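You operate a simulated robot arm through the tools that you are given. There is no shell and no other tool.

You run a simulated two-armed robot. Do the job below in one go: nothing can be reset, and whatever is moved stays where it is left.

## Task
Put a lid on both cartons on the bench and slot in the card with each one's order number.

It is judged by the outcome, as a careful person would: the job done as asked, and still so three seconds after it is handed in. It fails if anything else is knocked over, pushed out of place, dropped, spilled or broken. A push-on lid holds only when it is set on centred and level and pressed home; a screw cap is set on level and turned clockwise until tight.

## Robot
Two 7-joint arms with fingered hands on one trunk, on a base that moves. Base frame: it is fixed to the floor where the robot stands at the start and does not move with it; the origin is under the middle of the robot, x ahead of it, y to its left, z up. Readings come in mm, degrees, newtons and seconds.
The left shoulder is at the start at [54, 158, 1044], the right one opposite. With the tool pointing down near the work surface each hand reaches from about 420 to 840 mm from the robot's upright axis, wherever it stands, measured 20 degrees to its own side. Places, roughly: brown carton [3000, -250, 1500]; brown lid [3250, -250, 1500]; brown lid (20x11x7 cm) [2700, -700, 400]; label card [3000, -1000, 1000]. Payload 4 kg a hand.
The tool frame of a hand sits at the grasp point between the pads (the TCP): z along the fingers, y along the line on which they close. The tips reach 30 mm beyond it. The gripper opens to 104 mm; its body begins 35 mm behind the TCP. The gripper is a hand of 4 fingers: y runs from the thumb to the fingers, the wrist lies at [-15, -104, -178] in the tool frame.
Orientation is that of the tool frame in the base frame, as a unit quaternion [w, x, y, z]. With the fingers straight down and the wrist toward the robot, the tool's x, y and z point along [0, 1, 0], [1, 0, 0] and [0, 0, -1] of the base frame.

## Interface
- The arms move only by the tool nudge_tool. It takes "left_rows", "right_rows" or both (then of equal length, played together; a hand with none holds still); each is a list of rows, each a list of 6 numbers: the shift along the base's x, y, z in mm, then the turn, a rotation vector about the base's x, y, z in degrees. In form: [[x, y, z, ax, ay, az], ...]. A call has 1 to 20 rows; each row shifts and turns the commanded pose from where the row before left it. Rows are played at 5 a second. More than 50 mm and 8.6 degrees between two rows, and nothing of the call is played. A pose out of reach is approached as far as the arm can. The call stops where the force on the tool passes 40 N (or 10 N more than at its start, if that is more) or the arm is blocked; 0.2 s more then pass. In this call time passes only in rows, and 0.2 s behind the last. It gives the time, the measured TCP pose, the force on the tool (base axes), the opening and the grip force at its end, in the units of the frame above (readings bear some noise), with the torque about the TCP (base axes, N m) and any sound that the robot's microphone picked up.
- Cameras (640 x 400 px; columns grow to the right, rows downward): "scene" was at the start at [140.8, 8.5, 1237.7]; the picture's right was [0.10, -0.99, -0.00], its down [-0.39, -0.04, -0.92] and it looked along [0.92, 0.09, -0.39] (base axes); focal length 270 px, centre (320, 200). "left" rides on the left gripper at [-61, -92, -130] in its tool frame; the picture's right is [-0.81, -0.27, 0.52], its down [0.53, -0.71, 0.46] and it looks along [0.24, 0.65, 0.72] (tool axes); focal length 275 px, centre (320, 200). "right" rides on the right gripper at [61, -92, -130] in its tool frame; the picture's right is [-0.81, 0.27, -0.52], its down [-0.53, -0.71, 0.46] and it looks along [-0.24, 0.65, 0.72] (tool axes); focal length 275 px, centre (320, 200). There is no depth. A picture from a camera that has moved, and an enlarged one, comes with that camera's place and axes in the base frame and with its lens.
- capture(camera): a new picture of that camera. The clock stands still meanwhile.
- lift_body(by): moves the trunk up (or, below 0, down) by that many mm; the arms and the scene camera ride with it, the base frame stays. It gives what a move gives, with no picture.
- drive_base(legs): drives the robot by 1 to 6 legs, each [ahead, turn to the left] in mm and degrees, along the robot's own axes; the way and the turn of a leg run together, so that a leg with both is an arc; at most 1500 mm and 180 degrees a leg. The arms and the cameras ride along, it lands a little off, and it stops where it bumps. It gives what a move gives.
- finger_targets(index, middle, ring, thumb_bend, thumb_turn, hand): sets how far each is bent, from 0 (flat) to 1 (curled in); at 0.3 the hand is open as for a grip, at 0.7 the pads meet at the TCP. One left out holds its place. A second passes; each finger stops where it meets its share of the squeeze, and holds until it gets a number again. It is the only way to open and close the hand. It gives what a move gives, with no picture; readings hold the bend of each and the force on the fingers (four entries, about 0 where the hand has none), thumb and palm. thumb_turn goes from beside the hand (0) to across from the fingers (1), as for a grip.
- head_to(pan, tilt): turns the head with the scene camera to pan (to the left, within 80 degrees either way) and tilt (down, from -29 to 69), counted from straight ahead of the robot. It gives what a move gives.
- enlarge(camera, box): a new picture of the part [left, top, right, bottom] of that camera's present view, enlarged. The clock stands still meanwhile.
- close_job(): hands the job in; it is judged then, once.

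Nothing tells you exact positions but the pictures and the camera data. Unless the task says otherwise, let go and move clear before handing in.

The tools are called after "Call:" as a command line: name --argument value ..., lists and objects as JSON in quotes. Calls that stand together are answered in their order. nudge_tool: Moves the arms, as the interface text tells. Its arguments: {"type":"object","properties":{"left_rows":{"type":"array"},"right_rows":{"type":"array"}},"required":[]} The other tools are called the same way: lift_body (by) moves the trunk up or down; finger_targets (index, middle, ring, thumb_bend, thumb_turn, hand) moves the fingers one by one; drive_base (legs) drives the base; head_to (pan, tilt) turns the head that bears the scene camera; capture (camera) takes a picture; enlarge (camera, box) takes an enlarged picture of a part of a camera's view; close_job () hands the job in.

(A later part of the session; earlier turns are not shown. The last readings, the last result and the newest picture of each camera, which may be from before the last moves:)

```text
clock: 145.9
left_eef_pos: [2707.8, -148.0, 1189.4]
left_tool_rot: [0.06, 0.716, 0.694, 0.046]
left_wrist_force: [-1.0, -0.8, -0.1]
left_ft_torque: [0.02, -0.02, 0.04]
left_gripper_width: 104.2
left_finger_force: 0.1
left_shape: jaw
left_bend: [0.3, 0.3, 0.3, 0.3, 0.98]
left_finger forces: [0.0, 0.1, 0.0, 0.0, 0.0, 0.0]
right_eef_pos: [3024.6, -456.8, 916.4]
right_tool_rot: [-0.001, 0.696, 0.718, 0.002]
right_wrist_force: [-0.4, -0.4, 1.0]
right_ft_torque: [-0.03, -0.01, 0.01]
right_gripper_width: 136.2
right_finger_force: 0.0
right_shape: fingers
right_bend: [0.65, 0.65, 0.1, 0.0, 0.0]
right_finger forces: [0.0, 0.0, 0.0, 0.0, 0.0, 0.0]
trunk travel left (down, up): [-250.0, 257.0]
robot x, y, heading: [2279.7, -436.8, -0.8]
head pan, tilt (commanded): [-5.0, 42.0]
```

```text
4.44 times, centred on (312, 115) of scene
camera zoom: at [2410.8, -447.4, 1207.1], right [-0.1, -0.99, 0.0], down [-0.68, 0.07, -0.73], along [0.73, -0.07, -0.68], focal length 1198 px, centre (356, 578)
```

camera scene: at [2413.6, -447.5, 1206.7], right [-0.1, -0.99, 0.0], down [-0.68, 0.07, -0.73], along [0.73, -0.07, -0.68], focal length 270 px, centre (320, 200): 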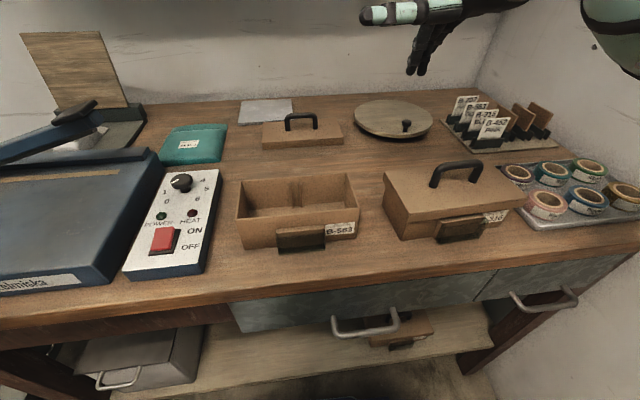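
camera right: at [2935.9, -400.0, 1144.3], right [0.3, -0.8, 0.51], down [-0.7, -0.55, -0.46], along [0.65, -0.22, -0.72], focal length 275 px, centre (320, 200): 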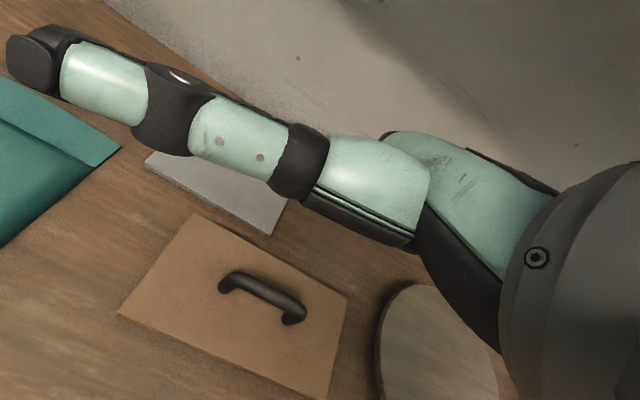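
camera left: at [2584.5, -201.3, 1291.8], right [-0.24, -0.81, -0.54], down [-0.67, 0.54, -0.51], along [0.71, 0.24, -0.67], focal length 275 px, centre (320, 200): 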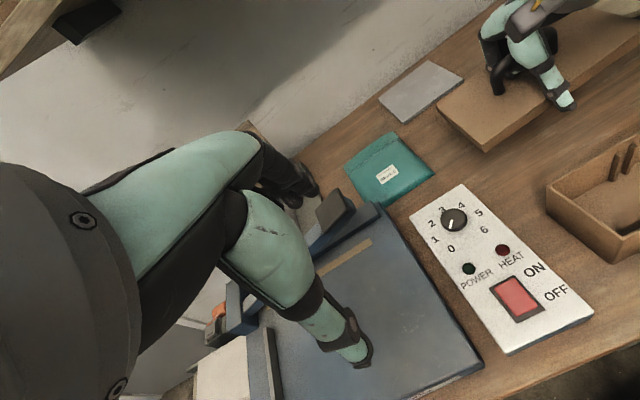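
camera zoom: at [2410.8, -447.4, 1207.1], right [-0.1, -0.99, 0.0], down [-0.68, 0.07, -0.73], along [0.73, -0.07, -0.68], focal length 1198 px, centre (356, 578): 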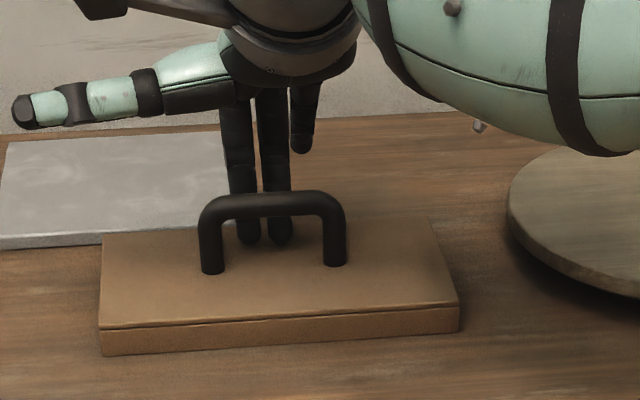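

Clear view: index and middle pass behind the bar, slightly left of centre. I'll shift 6 mm right and curl them under the bar.

Call:
nudge_tool --right_rows '[[1, -3.2, -0.5, 0, 0, 0], [1, -3.2, -0.5, 0, 0, 0], [0, 0, 0, 0, 0, 0]]'

Call:
finger_targets --hand "right" --index 0.74 --middle 0.74

Call:
enlarge --camera "scene" --box '[240, 70, 384, 160]'

Call:
finger_targets --hand "right" --index 0.84 --middle 0.84

Call:
enlarge --camera "scene" --box '[240, 70, 384, 160]'

```text
clock: 146.8
left_eef_pos: [2707.4, -148.0, 1189.3]
left_tool_rot: [0.06, 0.716, 0.694, 0.046]
left_wrist_force: [-0.3, -0.4, -0.2]
left_ft_torque: [0.01, 0.01, -0.02]
left_gripper_width: 103.9
left_finger_force: 0.1
left_shape: jaw
left_bend: [0.3, 0.3, 0.3, 0.3, 0.98]
left_finger forces: [0.0, 0.0, 0.1, 0.0, 0.0, 0.0]
right_eef_pos: [3027.0, -463.3, 914.9]
right_tool_rot: [-0.002, 0.696, 0.718, 0.001]
right_wrist_force: [1.0, -1.2, 0.0]
right_ft_torque: [0.01, 0.02, -0.03]
right_gripper_width: 136.3
right_finger_force: 0.0
right_shape: fingers
right_bend: [0.65, 0.65, 0.1, 0.0, 0.0]
right_finger forces: [0.1, 0.1, 0.0, 0.0, 0.0, 0.0]
trunk travel left (down, up): [-250.0, 257.0]
robot x, y, heading: [2281.0, -436.9, -1.0]
head pan, tilt (commanded): [-5.0, 42.0]
```

```text
clock: 147.8
left_eef_pos: [2708.2, -148.1, 1189.3]
left_tool_rot: [0.059, 0.716, 0.694, 0.046]
left_wrist_force: [-0.3, 0.3, 0.0]
left_ft_torque: [0.01, 0.04, 0.02]
left_gripper_width: 104.0
left_finger_force: 0.1
left_shape: jaw
left_bend: [0.3, 0.3, 0.3, 0.3, 0.98]
left_finger forces: [0.0, 0.0, 0.1, 0.0, 0.0, 0.0]
right_eef_pos: [3027.4, -463.4, 915.0]
right_tool_rot: [-0.002, 0.697, 0.717, 0.002]
right_wrist_force: [0.9, 1.1, -0.3]
right_ft_torque: [0.04, 0.04, 0.03]
right_gripper_width: 126.8
right_finger_force: 0.0
right_shape: fingers
right_bend: [0.74, 0.74, 0.1, 0.0, 0.0]
right_finger forces: [0.0, 0.1, 0.1, 0.1, 0.0, 0.1]
trunk travel left (down, up): [-250.0, 257.0]
robot x, y, heading: [2279.9, -439.4, -0.6]
head pan, tilt (commanded): [-5.0, 42.0]
```

```text
4.44 times, centred on (312, 115) of scene
camera zoom: at [2410.8, -447.4, 1207.1], right [-0.1, -0.99, 0.0], down [-0.68, 0.07, -0.73], along [0.73, -0.07, -0.68], focal length 1198 px, centre (356, 578)
```

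zoom: 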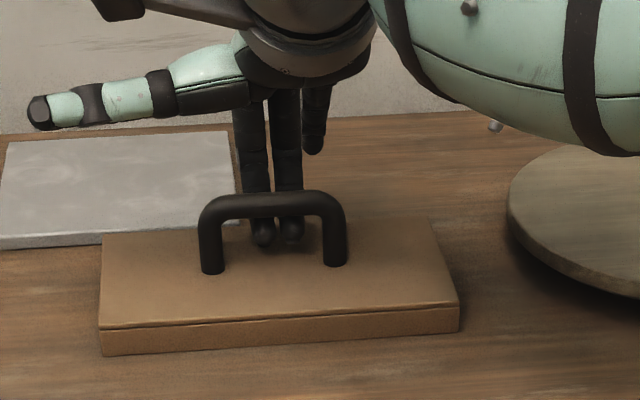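

```text
clock: 148.8
left_eef_pos: [2707.6, -147.9, 1188.9]
left_tool_rot: [0.06, 0.716, 0.694, 0.046]
left_wrist_force: [-0.2, -1.0, -0.5]
left_ft_torque: [-0.02, -0.02, -0.02]
left_gripper_width: 103.9
left_finger_force: 0.1
left_shape: jaw
left_bend: [0.3, 0.3, 0.3, 0.3, 0.98]
left_finger forces: [0.0, 0.0, 0.0, 0.1, 0.0, 0.0]
right_eef_pos: [3027.9, -463.7, 915.6]
right_tool_rot: [-0.002, 0.696, 0.718, 0.002]
right_wrist_force: [-0.4, 0.6, -1.2]
right_ft_torque: [0.0, -0.03, 0.02]
right_gripper_width: 110.9
right_finger_force: 0.2
right_shape: fingers
right_bend: [0.84, 0.84, 0.1, 0.0, 0.0]
right_finger forces: [0.3, 0.3, 0.0, 0.0, 0.1, 0.0]
trunk travel left (down, up): [-250.0, 257.0]
robot x, y, heading: [2280.5, -443.5, -0.6]
head pan, tilt (commanded): [-5.0, 42.0]
```

```text
4.44 times, centred on (312, 115) of scene
camera zoom: at [2410.9, -447.4, 1207.1], right [-0.1, -0.99, 0.0], down [-0.68, 0.07, -0.73], along [0.73, -0.07, -0.68], focal length 1198 px, centre (356, 578)
```

zoom: 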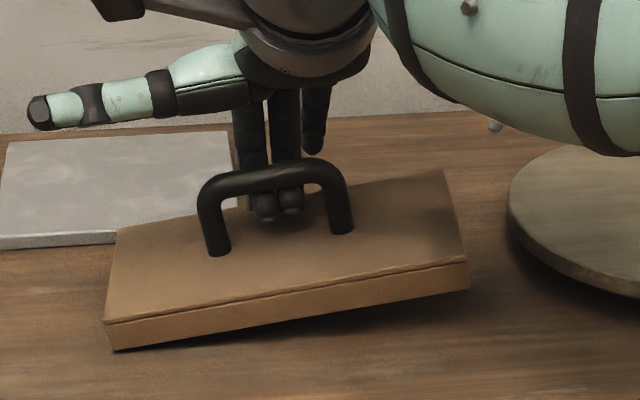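

Call:
finger_targets --hand "right" --index 0.98 --middle 0.98

Call:
nudge_tool --right_rows '[[0, 0, 10, 0, 0, 0], [0, 0, 15, 0, 0, 0], [0, 0, 20, 0, 0, 0], [0, 0, 20, 0, 0, 0], [0, 0, 20, 0, 0, 0], [0, 0, 0, 0, 0, 0], [0, 0, 0, 0, 0, 0]]'

Call:
enlarge --camera "scene" --box '[240, 40, 400, 140]'

```text
clock: 149.8
left_eef_pos: [2707.7, -146.8, 1188.9]
left_tool_rot: [0.061, 0.716, 0.694, 0.046]
left_wrist_force: [0.3, 0.0, -0.3]
left_ft_torque: [0.02, 0.03, -0.01]
left_gripper_width: 103.9
left_finger_force: 0.0
left_shape: jaw
left_bend: [0.3, 0.3, 0.3, 0.3, 0.98]
left_finger forces: [0.0, 0.1, 0.0, 0.0, 0.0, 0.0]
right_eef_pos: [3027.9, -464.6, 914.6]
right_tool_rot: [-0.002, 0.697, 0.717, 0.001]
right_wrist_force: [-0.2, 0.0, 0.4]
right_ft_torque: [0.02, -0.02, -0.01]
right_gripper_width: 99.0
right_finger_force: 0.3
right_shape: fingers
right_bend: [0.98, 0.98, 0.1, 0.0, 0.0]
right_finger forces: [0.6, 0.0, 0.0, 0.1, 0.0, 0.0]
trunk travel left (down, up): [-250.0, 257.0]
robot x, y, heading: [2277.6, -439.4, -0.7]
head pan, tilt (commanded): [-5.0, 42.0]
```

```text
clock: 151.3
left_eef_pos: [2707.7, -148.9, 1188.8]
left_tool_rot: [0.06, 0.716, 0.694, 0.046]
left_wrist_force: [0.4, 0.2, 0.0]
left_ft_torque: [-0.01, -0.02, -0.01]
left_gripper_width: 104.2
left_finger_force: 0.1
left_shape: jaw
left_bend: [0.3, 0.3, 0.3, 0.3, 0.98]
left_finger forces: [0.1, 0.1, 0.0, 0.0, 0.0, 0.1]
right_eef_pos: [3027.9, -463.6, 999.3]
right_tool_rot: [-0.002, 0.697, 0.717, 0.002]
right_wrist_force: [0.3, -0.4, -0.3]
right_ft_torque: [0.02, 0.03, 0.0]
right_gripper_width: 99.2
right_finger_force: 0.3
right_shape: fingers
right_bend: [0.98, 0.98, 0.1, 0.0, 0.0]
right_finger forces: [0.4, 0.4, 0.1, 0.1, 0.0, 0.0]
trunk travel left (down, up): [-250.0, 257.0]
robot x, y, heading: [2281.3, -439.0, -0.8]
head pan, tilt (commanded): [-5.0, 42.0]
```

```text
4.00 times, centred on (320, 90) of scene
camera zoom: at [2410.8, -447.4, 1207.1], right [-0.1, -0.99, 0.0], down [-0.68, 0.07, -0.73], along [0.73, -0.07, -0.68], focal length 1078 px, centre (320, 640)
```

zoom: 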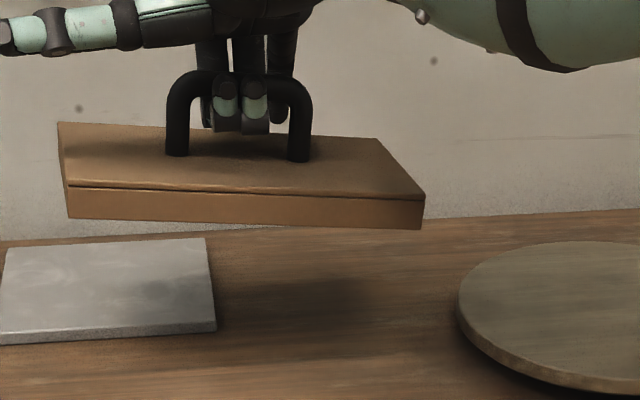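

The lid hangs nearly level on two fingers. I'll bring it back over the B-563 carton.

Call:
nudge_tool --right_rows '[[-20, 1.5, 5, 0, 0, 0], [-36, 2.5, 5, 0, 0, 0], [-38, 3, 0, 0, 0, 0], [-38, 3, 0, 0, 0, 0], [-38, 3, 0, 0, 0, 0], [-38, 3, 0, 0, 0, 0], [-38, 3, 0, 0, 0, 0], [-36, 2, 0, 0, 0, 0], [-24, 1, 0, 0, 0, 0], [0, 0, 0, 0, 0, 0], [0, 0, 0, 0, 0, 0], [0, 0, 0, 0, 0, 0]]'

Call:
capture --camera "scene"

Call:
enlarge --camera "scene" --box '[210, 110, 402, 230]'

```text
clock: 153.9
left_eef_pos: [2707.6, -146.9, 1189.7]
left_tool_rot: [0.06, 0.716, 0.694, 0.045]
left_wrist_force: [0.3, 0.6, 0.7]
left_ft_torque: [0.03, 0.0, 0.03]
left_gripper_width: 104.1
left_finger_force: 0.2
left_shape: jaw
left_bend: [0.3, 0.3, 0.3, 0.3, 0.98]
left_finger forces: [0.0, 0.1, 0.0, 0.0, 0.0, 0.0]
right_eef_pos: [2719.6, -444.0, 1010.0]
right_tool_rot: [-0.001, 0.696, 0.718, 0.003]
right_wrist_force: [0.1, -0.6, -1.7]
right_ft_torque: [0.01, 0.01, -0.01]
right_gripper_width: 99.2
right_finger_force: 0.6
right_shape: fingers
right_bend: [0.98, 0.98, 0.1, 0.0, 0.0]
right_finger forces: [0.4, 0.4, 0.0, 0.1, 0.1, 0.0]
trunk travel left (down, up): [-250.0, 257.0]
robot x, y, heading: [2281.9, -439.6, -0.5]
head pan, tilt (commanded): [-5.0, 42.0]
```

```text
taken
camera scene: at [2410.6, -447.4, 1207.1], right [-0.1, -0.99, 0.0], down [-0.68, 0.07, -0.73], along [0.73, -0.07, -0.68], focal length 270 px, centre (320, 200)
```

scene: 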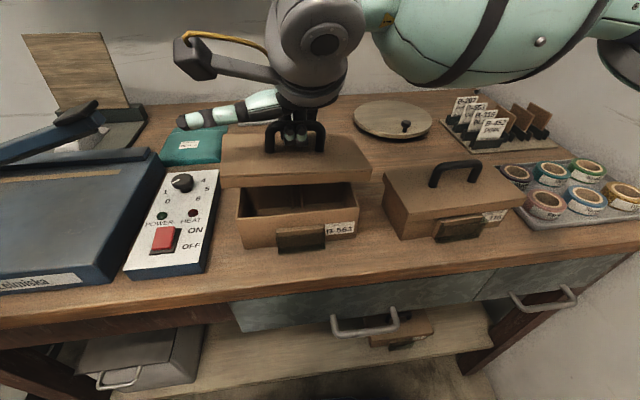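

```text
3.33 times, centred on (306, 170) of scene
camera zoom: at [2410.6, -447.4, 1207.1], right [-0.1, -0.99, 0.0], down [-0.68, 0.07, -0.73], along [0.73, -0.07, -0.68], focal length 899 px, centre (367, 300)
```

zoom: 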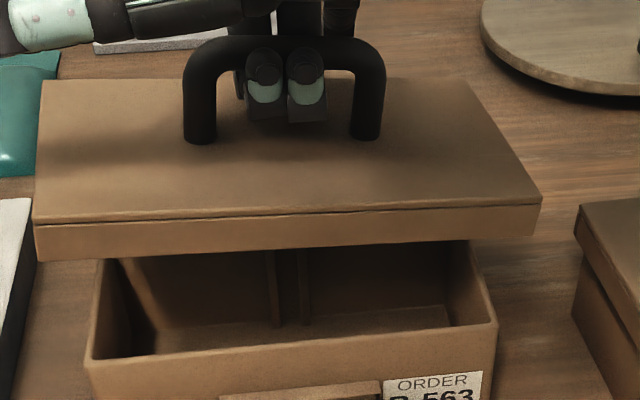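

Call:
nudge_tool --right_rows '[[-0.5, 1, -7, -2.1, 0, -1.6], [-0.5, 1, -7, -2.1, 0, -1.6], [-0.5, 1, -7, -2.1, 0, -1.5], [-0.5, 1, -6, 0, 0, 0], [0, 0, 0, 0, 0, 0], [0, 0, 0, 0, 0, 0], [0, 0, 0, 0, 0, 0]]'

Call:
enlarge --camera "scene" --box '[210, 110, 402, 230]'

```text
clock: 155.6
left_eef_pos: [2707.8, -149.1, 1189.9]
left_tool_rot: [0.06, 0.715, 0.695, 0.046]
left_wrist_force: [0.3, 0.5, -0.2]
left_ft_torque: [-0.03, 0.03, -0.02]
left_gripper_width: 103.8
left_finger_force: 0.0
left_shape: jaw
left_bend: [0.3, 0.3, 0.3, 0.3, 0.98]
left_finger forces: [0.0, 0.1, 0.0, 0.0, 0.0, 0.0]
right_eef_pos: [2715.3, -440.2, 983.2]
right_tool_rot: [0.037, 0.724, 0.688, -0.038]
right_wrist_force: [0.3, -0.3, 0.1]
right_ft_torque: [0.02, 0.02, -0.04]
right_gripper_width: 99.5
right_finger_force: 0.8
right_shape: fingers
right_bend: [0.98, 0.98, 0.1, 0.0, 0.0]
right_finger forces: [0.5, 0.4, 0.0, 0.0, 0.1, 0.1]
trunk travel left (down, up): [-250.0, 257.0]
robot x, y, heading: [2280.8, -439.5, -0.7]
head pan, tilt (commanded): [-5.0, 42.0]
```

```text
3.33 times, centred on (306, 170) of scene
camera zoom: at [2410.7, -447.5, 1207.1], right [-0.1, -0.99, 0.0], down [-0.68, 0.07, -0.73], along [0.73, -0.07, -0.68], focal length 899 px, centre (367, 300)
```

zoom: 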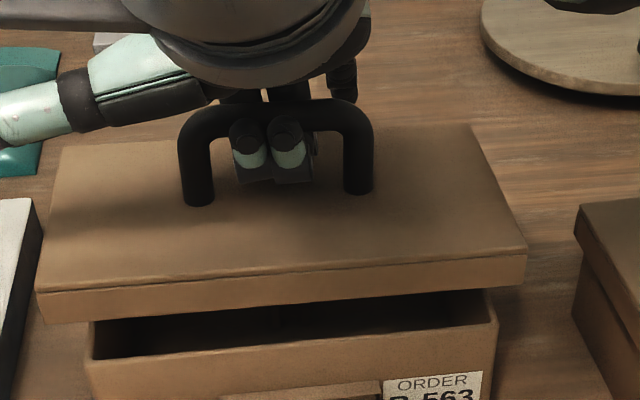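

Call:
nudge_tool --right_rows '[[-1.3, -0.4, -7, -0.8, -0.9, -0.9], [-1.2, -0.4, -7, -0.7, -0.8, -0.9], [0, 0, -6, 0, 0, 0], [0, 0, 0, 0, 0, 0], [0, 0, 0, 0, 0, 0], [0, 0, 0, 0, 0, 0]]'

Call:
enlarge --camera "scene" --box '[210, 130, 402, 250]'

```text
clock: 156.9
left_eef_pos: [2706.9, -147.8, 1188.8]
left_tool_rot: [0.06, 0.715, 0.695, 0.047]
left_wrist_force: [-0.1, -0.5, 0.1]
left_ft_torque: [0.02, -0.03, 0.04]
left_gripper_width: 104.2
left_finger_force: 0.0
left_shape: jaw
left_bend: [0.3, 0.3, 0.3, 0.3, 0.98]
left_finger forces: [0.0, 0.0, 0.0, 0.0, 0.0, 0.0]
right_eef_pos: [2713.1, -439.9, 962.7]
right_tool_rot: [0.056, 0.735, 0.675, -0.035]
right_wrist_force: [-0.1, -0.2, -1.3]
right_ft_torque: [-0.01, -0.01, -0.01]
right_gripper_width: 99.6
right_finger_force: 0.5
right_shape: fingers
right_bend: [0.98, 0.98, 0.1, 0.0, 0.0]
right_finger forces: [0.4, 0.4, 0.0, 0.1, 0.0, 0.1]
trunk travel left (down, up): [-250.0, 257.0]
robot x, y, heading: [2284.7, -436.6, -0.7]
head pan, tilt (commanded): [-5.0, 42.0]
```

```text
3.33 times, centred on (306, 190) of scene
camera zoom: at [2410.7, -447.4, 1207.1], right [-0.1, -0.99, 0.0], down [-0.68, 0.07, -0.73], along [0.73, -0.07, -0.68], focal length 899 px, centre (367, 233)
```

zoom: 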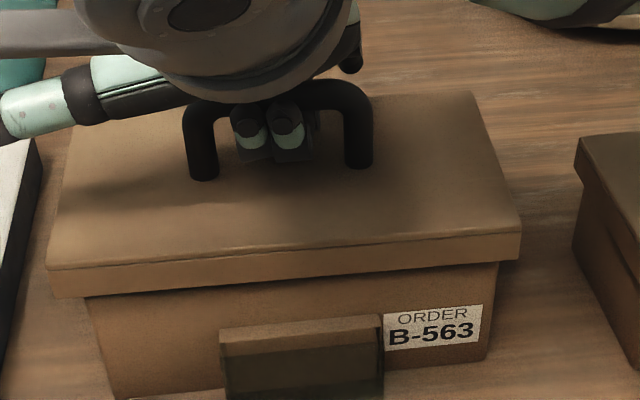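

Call:
nudge_tool --right_rows '[[1, -0.9, 0, -0.5, 0.4, 0], [1, -0.9, -4, -0.3, 0.4, 0], [0, 0, -4, 0, 0, 0], [0, 0, 0, 0, 0, 0], [0, 0, 0, 0, 0, 0]]'

Call:
enlarge --camera "scene" --box '[210, 130, 402, 250]'

Call:
enlarge --camera "scene" --box '[330, 140, 394, 180]'

Call:
enlarge --camera "scene" --box '[330, 180, 394, 220]'

Call:
enlarge --camera "scene" --box '[215, 190, 279, 230]'

```text
clock: 158.2
left_eef_pos: [2708.3, -148.1, 1189.2]
left_tool_rot: [0.06, 0.715, 0.695, 0.047]
left_wrist_force: [0.6, -1.1, -0.9]
left_ft_torque: [-0.04, 0.0, 0.01]
left_gripper_width: 103.8
left_finger_force: 0.2
left_shape: jaw
left_bend: [0.3, 0.3, 0.3, 0.3, 0.98]
left_finger forces: [0.1, 0.0, 0.0, 0.0, 0.0, 0.0]
right_eef_pos: [2717.4, -440.6, 954.6]
right_tool_rot: [0.056, 0.734, 0.675, -0.046]
right_wrist_force: [0.1, -0.1, -0.3]
right_ft_torque: [0.0, -0.01, 0.03]
right_gripper_width: 99.3
right_finger_force: 0.7
right_shape: fingers
right_bend: [0.98, 0.98, 0.1, 0.0, 0.0]
right_finger forces: [0.3, 0.4, 0.0, 0.0, 0.0, 0.0]
trunk travel left (down, up): [-250.0, 257.0]
robot x, y, heading: [2279.9, -438.2, -0.7]
head pan, tilt (commanded): [-5.0, 42.0]
```

```text
3.33 times, centred on (306, 190) of scene
camera zoom: at [2410.7, -447.4, 1207.1], right [-0.1, -0.99, 0.0], down [-0.68, 0.07, -0.73], along [0.73, -0.07, -0.68], focal length 899 px, centre (367, 233)
```

zoom: 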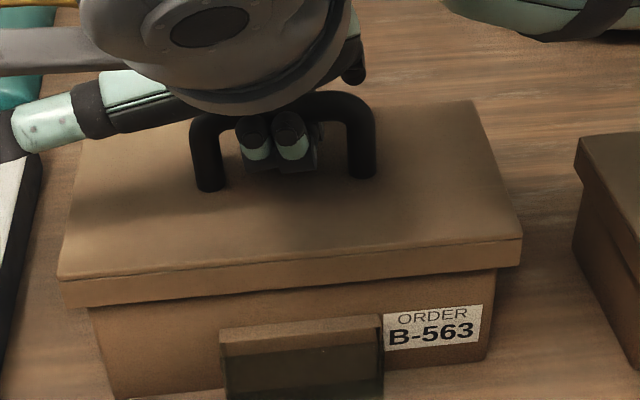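

```text
10.00 times, centred on (362, 160) of scene
camera zoom: at [2410.7, -447.4, 1207.1], right [-0.1, -0.99, 0.0], down [-0.68, 0.07, -0.73], along [0.73, -0.07, -0.68], focal length 2696 px, centre (-100, 600)
```

zoom: 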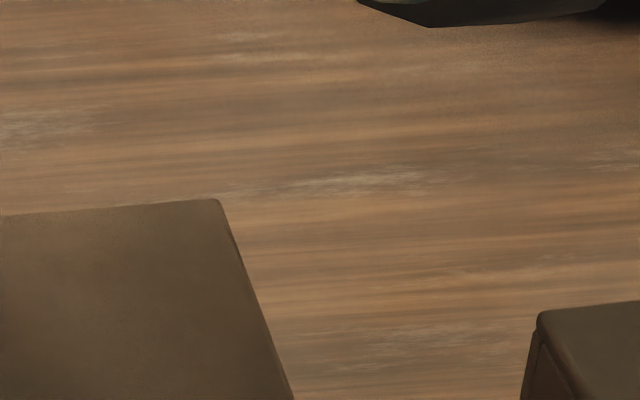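

```text
10.00 times, centred on (362, 200) of scene
camera zoom: at [2410.7, -447.4, 1207.1], right [-0.1, -0.99, 0.0], down [-0.68, 0.07, -0.73], along [0.73, -0.07, -0.68], focal length 2696 px, centre (-100, 200)
```

zoom: 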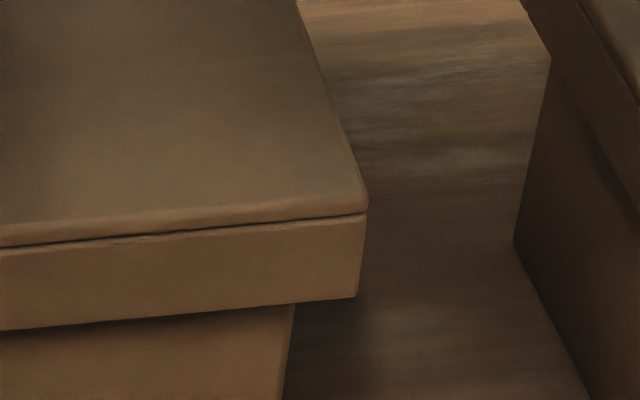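

```text
10.00 times, centred on (247, 210) of scene
camera zoom: at [2410.7, -447.4, 1207.1], right [-0.1, -0.99, 0.0], down [-0.68, 0.07, -0.73], along [0.73, -0.07, -0.68], focal length 2696 px, centre (1050, 100)
```

zoom: 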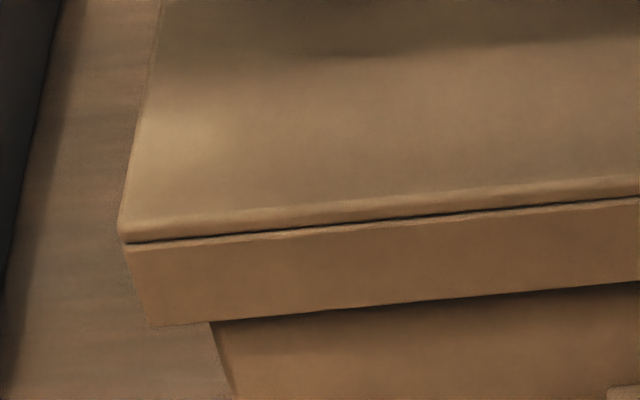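

Alignment now: overhang is 5.4/7.2 mm left/right and about 7 mm at the front, which is within 1 mm of centred, and the yaw matches. I'll lower over the carton.

Call:
nudge_tool --right_rows '[[0.3, 0.5, -3, 0, 0, 0], [0.3, 0.4, -3, 0, 0, 0], [0, 0, -2, 0, 0, 0], [0, 0, 0, 0, 0, 0]]'

Call:
enlarge --camera "scene" --box '[210, 130, 402, 250]'

```text
clock: 159.2
left_eef_pos: [2708.4, -146.8, 1189.3]
left_tool_rot: [0.06, 0.716, 0.694, 0.047]
left_wrist_force: [0.4, 0.3, -0.6]
left_ft_torque: [-0.03, -0.01, 0.02]
left_gripper_width: 103.8
left_finger_force: 0.0
left_shape: jaw
left_bend: [0.3, 0.3, 0.3, 0.3, 0.98]
left_finger forces: [0.1, 0.1, 0.0, 0.0, 0.0, 0.0]
right_eef_pos: [2718.1, -440.2, 946.6]
right_tool_rot: [0.057, 0.734, 0.676, -0.046]
right_wrist_force: [0.6, -0.7, 0.1]
right_ft_torque: [0.02, 0.01, -0.01]
right_gripper_width: 99.4
right_finger_force: 0.7
right_shape: fingers
right_bend: [0.98, 0.98, 0.1, 0.0, 0.0]
right_finger forces: [0.3, 0.4, 0.1, 0.0, 0.1, 0.0]
trunk travel left (down, up): [-250.0, 257.0]
robot x, y, heading: [2278.8, -435.9, -0.7]
head pan, tilt (commanded): [-5.0, 42.0]
```

```text
3.33 times, centred on (306, 190) of scene
camera zoom: at [2410.7, -447.4, 1207.1], right [-0.1, -0.99, 0.0], down [-0.68, 0.07, -0.73], along [0.73, -0.07, -0.68], focal length 899 px, centre (367, 233)
```

zoom: 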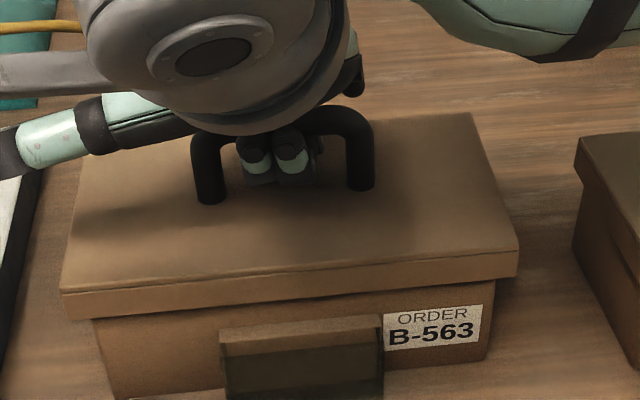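

Still hanging freely with the skirt below the rim, so it is going over cleanly. I'll continue.

Call:
nudge_tool --right_rows '[[0, 0, -2, 0, 0, 0], [0, 0, -2, 0, 0, 0], [0, 0, -2, 0, 0, 0], [0, 0, -2, 0, 0, 0], [0, 0, -2, 0, 0, 0], [0, 0, 0, 0, 0, 0]]'

Call:
enlarge --camera "scene" --box '[210, 130, 402, 250]'

```text
clock: 160.6
left_eef_pos: [2707.7, -147.2, 1189.7]
left_tool_rot: [0.059, 0.716, 0.694, 0.045]
left_wrist_force: [-0.1, 0.0, 0.4]
left_ft_torque: [-0.03, 0.03, -0.01]
left_gripper_width: 103.7
left_finger_force: 0.1
left_shape: jaw
left_bend: [0.3, 0.3, 0.3, 0.3, 0.98]
left_finger forces: [0.0, 0.0, 0.1, 0.0, 0.0, 0.0]
right_eef_pos: [2716.6, -440.7, 935.3]
right_tool_rot: [0.056, 0.734, 0.675, -0.046]
right_wrist_force: [0.0, -0.1, 0.1]
right_ft_torque: [0.0, -0.02, 0.0]
right_gripper_width: 99.0
right_finger_force: 0.0
right_shape: fingers
right_bend: [0.98, 0.98, 0.1, 0.0, 0.0]
right_finger forces: [0.1, 0.1, 0.0, 0.1, 0.1, 0.0]
trunk travel left (down, up): [-250.0, 257.0]
robot x, y, heading: [2280.1, -437.6, -0.8]
head pan, tilt (commanded): [-5.0, 42.0]
```

```text
3.33 times, centred on (306, 190) of scene
camera zoom: at [2410.6, -447.4, 1207.1], right [-0.1, -0.99, 0.0], down [-0.68, 0.07, -0.73], along [0.73, -0.07, -0.68], focal length 899 px, centre (367, 233)
```

zoom: 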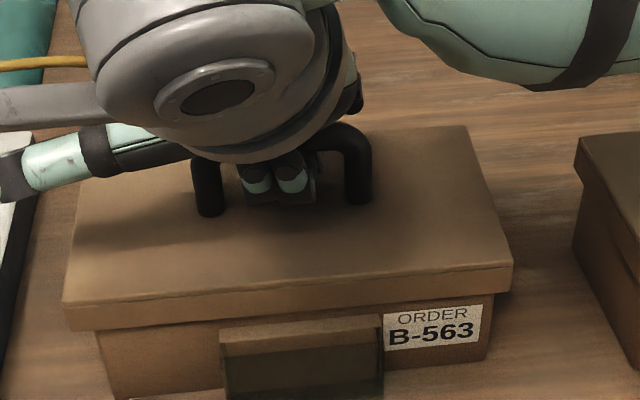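

The lid rests fully over B-563. I'll unhook with the same stepwise opening and raising.

Call:
finger_targets --hand "right" --index 0.9 --middle 0.9

Call:
nudge_tool --right_rows '[[0.5, 0, 3, 0, 0, 0], [0.5, 0, 3, 0, 0, 0]]'

Call:
finger_targets --hand "right" --index 0.87 --middle 0.87

Call:
nudge_tool --right_rows '[[0.5, 0, 3, 0, 0, 0], [0.5, 0, 2, 0, 0, 0]]'

Call:
finger_targets --hand "right" --index 0.84 --middle 0.84

Call:
nudge_tool --right_rows '[[0.5, 0, 3, 0, 0, 0], [0.5, 0, 3, 0, 0, 0]]'

Call:
finger_targets --hand "right" --index 0.8 --middle 0.8

Call:
enlarge --camera "scene" --box '[210, 130, 402, 250]'

```text
clock: 161.6
left_eef_pos: [2708.2, -147.1, 1188.9]
left_tool_rot: [0.06, 0.716, 0.694, 0.046]
left_wrist_force: [-0.4, 0.0, 0.1]
left_ft_torque: [-0.01, -0.03, -0.01]
left_gripper_width: 103.9
left_finger_force: 0.0
left_shape: jaw
left_bend: [0.3, 0.3, 0.3, 0.3, 0.98]
left_finger forces: [0.0, 0.0, 0.0, 0.0, 0.0, 0.0]
right_eef_pos: [2717.5, -439.4, 934.5]
right_tool_rot: [0.056, 0.734, 0.675, -0.046]
right_wrist_force: [-0.1, -0.1, -0.2]
right_ft_torque: [0.01, 0.0, 0.0]
right_gripper_width: 103.7
right_finger_force: 0.1
right_shape: fingers
right_bend: [0.9, 0.9, 0.1, 0.0, 0.0]
right_finger forces: [0.0, 0.0, 0.0, 0.1, 0.1, 0.1]
trunk travel left (down, up): [-250.0, 257.0]
robot x, y, heading: [2277.5, -438.1, -0.8]
head pan, tilt (commanded): [-5.0, 42.0]
```

```text
clock: 162.2
left_eef_pos: [2708.0, -148.2, 1189.6]
left_tool_rot: [0.059, 0.716, 0.694, 0.046]
left_wrist_force: [0.2, 0.2, 0.4]
left_ft_torque: [0.05, 0.0, 0.0]
left_gripper_width: 103.7
left_finger_force: 0.1
left_shape: jaw
left_bend: [0.3, 0.3, 0.3, 0.3, 0.98]
left_finger forces: [0.0, 0.0, 0.0, 0.0, 0.1, 0.0]
right_eef_pos: [2716.5, -441.8, 940.4]
right_tool_rot: [0.056, 0.734, 0.675, -0.046]
right_wrist_force: [-0.4, 0.6, 0.2]
right_ft_torque: [0.01, 0.01, -0.03]
right_gripper_width: 103.8
right_finger_force: 0.1
right_shape: fingers
right_bend: [0.9, 0.9, 0.1, 0.0, 0.0]
right_finger forces: [0.1, 0.0, 0.0, 0.0, 0.0, 0.0]
trunk travel left (down, up): [-250.0, 257.0]
robot x, y, heading: [2278.0, -436.7, -0.5]
head pan, tilt (commanded): [-5.0, 42.0]
```

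```text
clock: 163.2
left_eef_pos: [2709.4, -148.3, 1188.6]
left_tool_rot: [0.06, 0.716, 0.694, 0.046]
left_wrist_force: [0.0, 0.0, 0.1]
left_ft_torque: [0.02, 0.03, -0.03]
left_gripper_width: 104.1
left_finger_force: 0.1
left_shape: jaw
left_bend: [0.3, 0.3, 0.3, 0.3, 0.98]
left_finger forces: [0.0, 0.1, 0.0, 0.0, 0.1, 0.0]
right_eef_pos: [2717.8, -440.2, 942.5]
right_tool_rot: [0.056, 0.734, 0.675, -0.045]
right_wrist_force: [-0.1, -0.1, 0.6]
right_ft_torque: [0.0, -0.02, 0.02]
right_gripper_width: 107.0
right_finger_force: 0.0
right_shape: fingers
right_bend: [0.87, 0.87, 0.1, 0.0, 0.0]
right_finger forces: [0.0, 0.0, 0.0, 0.1, 0.0, 0.1]
trunk travel left (down, up): [-250.0, 257.0]
robot x, y, heading: [2275.2, -438.9, -1.0]
head pan, tilt (commanded): [-5.0, 42.0]
```

```text
clock: 163.8
left_eef_pos: [2707.2, -148.3, 1189.1]
left_tool_rot: [0.06, 0.716, 0.694, 0.046]
left_wrist_force: [0.8, -0.4, -0.8]
left_ft_torque: [-0.01, 0.01, -0.02]
left_gripper_width: 103.9
left_finger_force: 0.0
left_shape: jaw
left_bend: [0.3, 0.3, 0.3, 0.3, 0.98]
left_finger forces: [0.0, 0.0, 0.0, 0.0, 0.1, 0.1]
right_eef_pos: [2718.4, -439.6, 946.2]
right_tool_rot: [0.055, 0.735, 0.675, -0.046]
right_wrist_force: [-0.1, -0.5, 0.2]
right_ft_torque: [-0.03, 0.0, 0.02]
right_gripper_width: 107.1
right_finger_force: 0.5
right_shape: fingers
right_bend: [0.87, 0.87, 0.1, 0.0, 0.0]
right_finger forces: [0.3, 0.2, 0.0, 0.0, 0.0, 0.0]
trunk travel left (down, up): [-250.0, 257.0]
robot x, y, heading: [2276.8, -436.9, -0.7]
head pan, tilt (commanded): [-5.0, 42.0]
```

```text
clock: 164.8
left_eef_pos: [2708.8, -147.3, 1190.3]
left_tool_rot: [0.06, 0.716, 0.694, 0.045]
left_wrist_force: [-0.1, 0.0, -0.2]
left_ft_torque: [0.01, -0.01, 0.01]
left_gripper_width: 103.7
left_finger_force: 0.1
left_shape: jaw
left_bend: [0.3, 0.3, 0.3, 0.3, 0.98]
left_finger forces: [0.1, 0.0, 0.0, 0.0, 0.1, 0.1]
right_eef_pos: [2718.8, -439.9, 947.6]
right_tool_rot: [0.056, 0.734, 0.675, -0.045]
right_wrist_force: [0.0, 0.7, -0.5]
right_ft_torque: [0.02, -0.02, 0.01]
right_gripper_width: 111.1
right_finger_force: 0.1
right_shape: fingers
right_bend: [0.84, 0.84, 0.1, 0.0, 0.0]
right_finger forces: [0.0, 0.1, 0.0, 0.0, 0.1, 0.0]
trunk travel left (down, up): [-250.0, 257.0]
robot x, y, heading: [2280.1, -437.9, -0.8]
head pan, tilt (commanded): [-5.0, 42.0]
```

```text
clock: 165.3
left_eef_pos: [2707.1, -147.9, 1189.2]
left_tool_rot: [0.059, 0.716, 0.694, 0.046]
left_wrist_force: [-0.7, 0.4, -0.8]
left_ft_torque: [-0.01, 0.0, 0.01]
left_gripper_width: 103.8
left_finger_force: 0.1
left_shape: jaw
left_bend: [0.3, 0.3, 0.3, 0.3, 0.98]
left_finger forces: [0.0, 0.0, 0.0, 0.0, 0.0, 0.1]
right_eef_pos: [2719.3, -440.7, 952.4]
right_tool_rot: [0.057, 0.734, 0.675, -0.046]
right_wrist_force: [0.7, -0.1, -1.1]
right_ft_torque: [0.02, -0.01, 0.02]
right_gripper_width: 110.5
right_finger_force: 0.4
right_shape: fingers
right_bend: [0.84, 0.84, 0.1, 0.0, 0.0]
right_finger forces: [0.3, 0.1, 0.0, 0.1, 0.0, 0.0]
trunk travel left (down, up): [-250.0, 257.0]
robot x, y, heading: [2280.3, -435.0, -0.7]
head pan, tilt (commanded): [-5.0, 42.0]
```

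```text
clock: 166.3
left_eef_pos: [2708.3, -147.3, 1189.3]
left_tool_rot: [0.06, 0.716, 0.694, 0.046]
left_wrist_force: [-1.6, 0.5, -0.5]
left_ft_torque: [0.02, 0.0, -0.03]
left_gripper_width: 104.3
left_finger_force: 0.1
left_shape: jaw
left_bend: [0.3, 0.3, 0.3, 0.3, 0.98]
left_finger forces: [0.1, 0.1, 0.0, 0.0, 0.0, 0.0]
right_eef_pos: [2719.0, -439.4, 952.9]
right_tool_rot: [0.056, 0.734, 0.676, -0.046]
right_wrist_force: [0.2, 0.3, 0.3]
right_ft_torque: [0.01, 0.01, 0.03]
right_gripper_width: 116.9
right_finger_force: 0.1
right_shape: fingers
right_bend: [0.8, 0.8, 0.1, 0.0, 0.0]
right_finger forces: [0.3, 0.1, 0.0, 0.0, 0.0, 0.1]
trunk travel left (down, up): [-250.0, 257.0]
robot x, y, heading: [2277.6, -439.4, -0.9]
head pan, tilt (commanded): [-5.0, 42.0]
```

```text
3.33 times, centred on (306, 190) of scene
camera zoom: at [2410.6, -447.4, 1207.1], right [-0.1, -0.99, 0.0], down [-0.68, 0.07, -0.73], along [0.73, -0.07, -0.68], focal length 899 px, centre (367, 233)
```

zoom: 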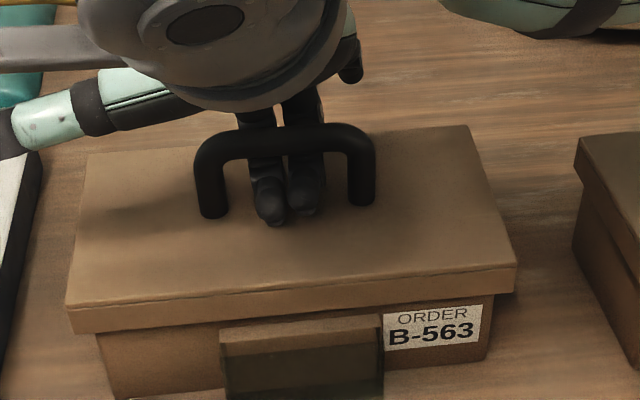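

Call:
finger_targets --hand "right" --index 0.77 --middle 0.77

Call:
nudge_tool --right_rows '[[0, 0, 3, 0, 0, 0], [0, 0, 3, 0, 0, 0]]'

Call:
finger_targets --hand "right" --index 0.73 --middle 0.73

Call:
nudge_tool --right_rows '[[0, 0, 3, 0, 0, 0], [0, 0, 4, 0, 0, 0]]'

Call:
finger_targets --hand "right" --index 0.69 --middle 0.69

Call:
nudge_tool --right_rows '[[0, 0, 4, 0, 0, 0], [0, 0, 4, 0, 0, 0]]'

Call:
finger_targets --hand "right" --index 0.55 --middle 0.55

Call:
enlarge --camera "scene" --box '[210, 130, 402, 250]'

```text
clock: 167.3
left_eef_pos: [2707.0, -147.6, 1189.0]
left_tool_rot: [0.06, 0.716, 0.694, 0.047]
left_wrist_force: [0.8, 1.1, 0.3]
left_ft_torque: [0.0, 0.04, 0.02]
left_gripper_width: 104.1
left_finger_force: 0.0
left_shape: jaw
left_bend: [0.3, 0.3, 0.3, 0.3, 0.98]
left_finger forces: [0.1, 0.1, 0.0, 0.1, 0.0, 0.0]
right_eef_pos: [2720.2, -440.6, 953.3]
right_tool_rot: [0.057, 0.734, 0.675, -0.046]
right_wrist_force: [0.2, -0.5, 3.0]
right_ft_torque: [0.06, 0.01, 0.01]
right_gripper_width: 120.8
right_finger_force: 1.7
right_shape: fingers
right_bend: [0.77, 0.77, 0.1, 0.0, 0.0]
right_finger forces: [2.8, 0.1, 0.0, 0.1, 0.1, 0.1]
trunk travel left (down, up): [-250.0, 257.0]
robot x, y, heading: [2279.3, -439.2, -0.8]
head pan, tilt (commanded): [-5.0, 42.0]
```

```text
clock: 167.9
left_eef_pos: [2708.6, -147.2, 1189.3]
left_tool_rot: [0.06, 0.716, 0.694, 0.046]
left_wrist_force: [-0.5, -0.6, -0.1]
left_ft_torque: [0.01, -0.03, 0.02]
left_gripper_width: 103.7
left_finger_force: 0.0
left_shape: jaw
left_bend: [0.3, 0.3, 0.3, 0.3, 0.98]
left_finger forces: [0.1, 0.1, 0.0, 0.0, 0.0, 0.0]
right_eef_pos: [2720.2, -439.8, 958.8]
right_tool_rot: [0.056, 0.734, 0.675, -0.046]
right_wrist_force: [-0.1, 0.0, -1.2]
right_ft_torque: [0.0, 0.03, 0.01]
right_gripper_width: 121.6
right_finger_force: 0.4
right_shape: fingers
right_bend: [0.77, 0.77, 0.1, 0.0, 0.0]
right_finger forces: [0.2, 0.0, 0.0, 0.0, 0.0, 0.1]
trunk travel left (down, up): [-250.0, 257.0]
robot x, y, heading: [2278.9, -436.3, -0.8]
head pan, tilt (commanded): [-5.0, 42.0]
```

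```text
clock: 168.9
left_eef_pos: [2707.9, -147.0, 1189.4]
left_tool_rot: [0.06, 0.716, 0.694, 0.046]
left_wrist_force: [0.2, 0.2, 0.6]
left_ft_torque: [0.0, 0.0, -0.05]
left_gripper_width: 104.0
left_finger_force: 0.1
left_shape: jaw
left_bend: [0.3, 0.3, 0.3, 0.3, 0.98]
left_finger forces: [0.0, 0.0, 0.0, 0.0, 0.0, 0.0]
right_eef_pos: [2720.4, -440.1, 959.1]
right_tool_rot: [0.057, 0.734, 0.675, -0.045]
right_wrist_force: [1.7, 0.9, 8.9]
right_ft_torque: [0.04, 0.0, 0.01]
right_gripper_width: 125.8
right_finger_force: 4.8
right_shape: fingers
right_bend: [0.74, 0.73, 0.1, 0.0, 0.0]
right_finger forces: [9.1, 0.0, 0.1, 0.0, 0.0, 0.0]
trunk travel left (down, up): [-250.0, 257.0]
robot x, y, heading: [2278.1, -435.5, -0.5]
head pan, tilt (commanded): [-5.0, 42.0]
```

```text
clock: 169.6
left_eef_pos: [2708.5, -148.9, 1188.6]
left_tool_rot: [0.059, 0.716, 0.694, 0.046]
left_wrist_force: [-0.7, -0.9, -0.6]
left_ft_torque: [0.0, -0.01, 0.03]
left_gripper_width: 103.9
left_finger_force: 0.1
left_shape: jaw
left_bend: [0.3, 0.3, 0.3, 0.3, 0.98]
left_finger forces: [0.1, 0.0, 0.0, 0.1, 0.0, 0.1]
right_eef_pos: [2720.2, -440.4, 965.2]
right_tool_rot: [0.056, 0.734, 0.675, -0.047]
right_wrist_force: [0.0, 0.3, -0.5]
right_ft_torque: [-0.01, 0.03, 0.02]
right_gripper_width: 128.6
right_finger_force: 0.4
right_shape: fingers
right_bend: [0.73, 0.73, 0.1, 0.0, 0.0]
right_finger forces: [0.2, 0.0, 0.1, 0.0, 0.1, 0.0]
trunk travel left (down, up): [-250.0, 257.0]
robot x, y, heading: [2277.7, -437.7, -1.0]
head pan, tilt (commanded): [-5.0, 42.0]
```

```text
clock: 170.6
left_eef_pos: [2708.2, -147.9, 1189.7]
left_tool_rot: [0.06, 0.716, 0.694, 0.045]
left_wrist_force: [-0.8, -0.6, -0.6]
left_ft_torque: [0.0, -0.01, -0.01]
left_gripper_width: 103.4
left_finger_force: 0.2
left_shape: jaw
left_bend: [0.3, 0.3, 0.3, 0.3, 0.98]
left_finger forces: [0.1, 0.1, 0.1, 0.0, 0.0, 0.0]
right_eef_pos: [2720.1, -440.5, 966.3]
right_tool_rot: [0.056, 0.734, 0.676, -0.045]
right_wrist_force: [-0.1, -0.3, -0.2]
right_ft_torque: [0.02, 0.01, 0.0]
right_gripper_width: 133.4
right_finger_force: 0.1
right_shape: fingers
right_bend: [0.69, 0.69, 0.1, 0.0, 0.0]
right_finger forces: [0.2, 0.1, 0.0, 0.1, 0.0, 0.0]
trunk travel left (down, up): [-250.0, 257.0]
robot x, y, heading: [2279.2, -437.5, -0.9]
head pan, tilt (commanded): [-5.0, 42.0]
```

```text
clock: 171.2
left_eef_pos: [2708.4, -147.8, 1188.7]
left_tool_rot: [0.059, 0.716, 0.694, 0.046]
left_wrist_force: [-0.2, -0.9, 0.1]
left_ft_torque: [0.0, -0.01, 0.01]
left_gripper_width: 103.9
left_finger_force: 0.2
left_shape: jaw
left_bend: [0.3, 0.3, 0.3, 0.3, 0.98]
left_finger forces: [0.0, 0.0, 0.0, 0.1, 0.0, 0.0]
right_eef_pos: [2720.4, -440.7, 975.1]
right_tool_rot: [0.057, 0.734, 0.675, -0.046]
right_wrist_force: [0.1, -0.5, -0.3]
right_ft_torque: [-0.01, 0.01, 0.0]
right_gripper_width: 133.7
right_finger_force: 0.0
right_shape: fingers
right_bend: [0.69, 0.69, 0.1, 0.0, 0.0]
right_finger forces: [0.0, 0.1, 0.0, 0.0, 0.0, 0.0]
trunk travel left (down, up): [-250.0, 257.0]
robot x, y, heading: [2278.8, -434.9, -0.8]
head pan, tilt (commanded): [-5.0, 42.0]
```

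```text
clock: 172.2
left_eef_pos: [2708.8, -147.6, 1189.2]
left_tool_rot: [0.06, 0.716, 0.694, 0.046]
left_wrist_force: [0.2, -0.7, 0.1]
left_ft_torque: [0.02, 0.0, -0.03]
left_gripper_width: 103.7
left_finger_force: 0.1
left_shape: jaw
left_bend: [0.3, 0.3, 0.3, 0.3, 0.98]
left_finger forces: [0.0, 0.1, 0.0, 0.0, 0.1, 0.0]
right_eef_pos: [2721.4, -440.1, 975.2]
right_tool_rot: [0.055, 0.735, 0.675, -0.046]
right_wrist_force: [-0.6, 0.1, 1.0]
right_ft_torque: [-0.01, 0.0, 0.0]
right_gripper_width: 142.5
right_finger_force: 0.1
right_shape: fingers
right_bend: [0.55, 0.55, 0.1, 0.0, 0.0]
right_finger forces: [0.0, 0.0, 0.0, 0.0, 0.0, 0.0]
trunk travel left (down, up): [-250.0, 257.0]
robot x, y, heading: [2284.0, -436.5, -1.0]
head pan, tilt (commanded): [-5.0, 42.0]
```

```text
3.33 times, centred on (306, 190) of scene
camera zoom: at [2410.6, -447.4, 1207.1], right [-0.1, -0.99, 0.0], down [-0.68, 0.07, -0.73], along [0.73, -0.07, -0.68], focal length 899 px, centre (367, 233)
```

zoom: 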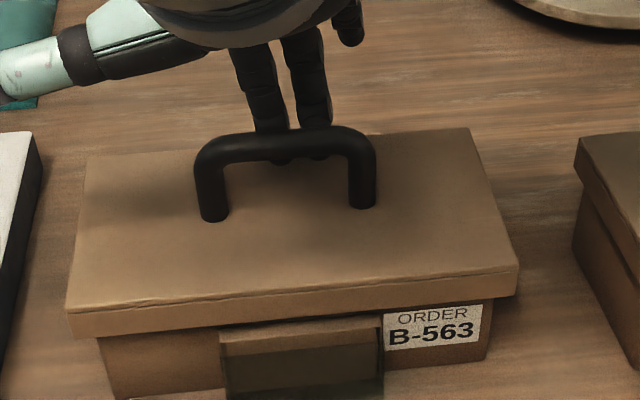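

Fingers are clear. I'll raise, make a fist, and press the B-563 lid home on its handle centre.

Call:
nudge_tool --right_rows '[[0, 0, 20, 0, 0, 0], [0, 0, 25, 0, 0, 0], [0, 0, 25, 4, 0, 2.5], [2, 2, 0, 4, 0, 2.5], [0, 0, 0, 0, 0, 0]]'

Call:
finger_targets --hand "right" --index 1.0 --middle 1.0 --ring 1.0

Call:
enlarge --camera "scene" --box '[210, 110, 402, 230]'

```text
clock: 173.3
left_eef_pos: [2707.9, -149.1, 1189.0]
left_tool_rot: [0.06, 0.716, 0.694, 0.046]
left_wrist_force: [0.2, -1.0, -0.9]
left_ft_torque: [-0.02, 0.01, 0.0]
left_gripper_width: 103.7
left_finger_force: 0.1
left_shape: jaw
left_bend: [0.3, 0.3, 0.3, 0.3, 0.98]
left_finger forces: [0.0, 0.0, 0.0, 0.0, 0.0, 0.1]
right_eef_pos: [2722.0, -437.6, 1045.3]
right_tool_rot: [0.008, 0.706, 0.708, 0.005]
right_wrist_force: [0.3, 0.0, 0.0]
right_ft_torque: [-0.01, -0.02, 0.03]
right_gripper_width: 142.5
right_finger_force: 0.0
right_shape: fingers
right_bend: [0.55, 0.55, 0.1, 0.0, 0.0]
right_finger forces: [0.1, 0.1, 0.0, 0.0, 0.1, 0.1]
trunk travel left (down, up): [-250.0, 257.0]
robot x, y, heading: [2281.1, -439.4, -1.0]
head pan, tilt (commanded): [-5.0, 42.0]
```

```text
clock: 174.3
left_eef_pos: [2708.3, -147.1, 1188.9]
left_tool_rot: [0.06, 0.716, 0.694, 0.046]
left_wrist_force: [-0.1, -0.4, 0.7]
left_ft_torque: [0.04, -0.02, 0.0]
left_gripper_width: 103.9
left_finger_force: 0.1
left_shape: jaw
left_bend: [0.3, 0.3, 0.3, 0.3, 0.98]
left_finger forces: [0.0, 0.0, 0.0, 0.1, 0.0, 0.0]
right_eef_pos: [2723.0, -436.9, 1044.1]
right_tool_rot: [0.007, 0.706, 0.708, 0.004]
right_wrist_force: [0.1, -0.2, -0.1]
right_ft_torque: [0.0, 0.05, -0.03]
right_gripper_width: 99.0
right_finger_force: 0.1
right_shape: fingers
right_bend: [1.0, 1.0, 1.0, 0.0, 0.0]
right_finger forces: [0.0, 0.0, 0.0, 0.0, 0.0, 0.0]
trunk travel left (down, up): [-250.0, 257.0]
robot x, y, heading: [2281.5, -435.2, -0.8]
head pan, tilt (commanded): [-5.0, 42.0]
```

```text
3.33 times, centred on (306, 170) of scene
camera zoom: at [2410.6, -447.4, 1207.1], right [-0.1, -0.99, 0.0], down [-0.68, 0.07, -0.73], along [0.73, -0.07, -0.68], focal length 899 px, centre (367, 300)
```

zoom: 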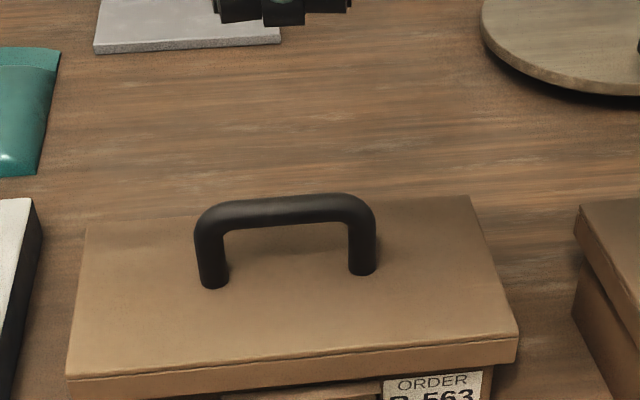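

Call:
nudge_tool --right_rows '[[0, 0, -20, 0, 0, 0], [0, 0, -20, 0, 0, 0], [0, 0, -15, 0, 0, 0], [0, 0, -10, 0, 0, 0], [0, 0, -5, 0, 0, 0], [0, 0, -3, 0, 0, 0], [0, 0, -3, 0, 0, 0], [0, 0, -2, 0, 0, 0], [0, 0, -2, 0, 0, 0]]'

Call:
enlarge --camera "scene" --box '[210, 110, 402, 230]'

```text
clock: 176.3
left_eef_pos: [2708.2, -147.4, 1188.6]
left_tool_rot: [0.06, 0.717, 0.693, 0.046]
left_wrist_force: [1.0, -0.6, -0.3]
left_ft_torque: [0.0, 0.01, -0.02]
left_gripper_width: 103.8
left_finger_force: 0.1
left_shape: jaw
left_bend: [0.3, 0.3, 0.3, 0.3, 0.98]
left_finger forces: [0.0, 0.0, 0.0, 0.1, 0.0, 0.0]
right_eef_pos: [2722.4, -437.8, 964.9]
right_tool_rot: [0.008, 0.706, 0.708, 0.005]
right_wrist_force: [2.0, -0.5, 4.8]
right_ft_torque: [-0.06, -0.03, 0.02]
right_gripper_width: 99.0
right_finger_force: 2.7
right_shape: fingers
right_bend: [1.0, 1.0, 1.0, 0.0, 0.0]
right_finger forces: [0.0, 4.9, 0.0, 0.0, 0.1, 0.0]
trunk travel left (down, up): [-250.0, 257.0]
robot x, y, heading: [2283.9, -437.4, -0.7]
head pan, tilt (commanded): [-5.0, 42.0]
```

```text
3.33 times, centred on (306, 170) of scene
camera zoom: at [2410.4, -447.5, 1207.2], right [-0.1, -0.99, 0.0], down [-0.68, 0.07, -0.73], along [0.73, -0.07, -0.68], focal length 899 px, centre (367, 300)
```

zoom: 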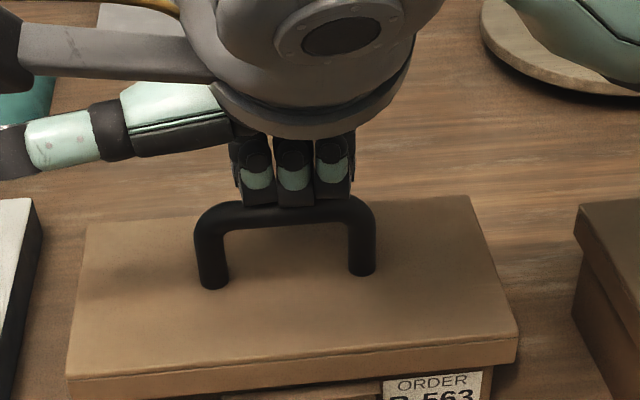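

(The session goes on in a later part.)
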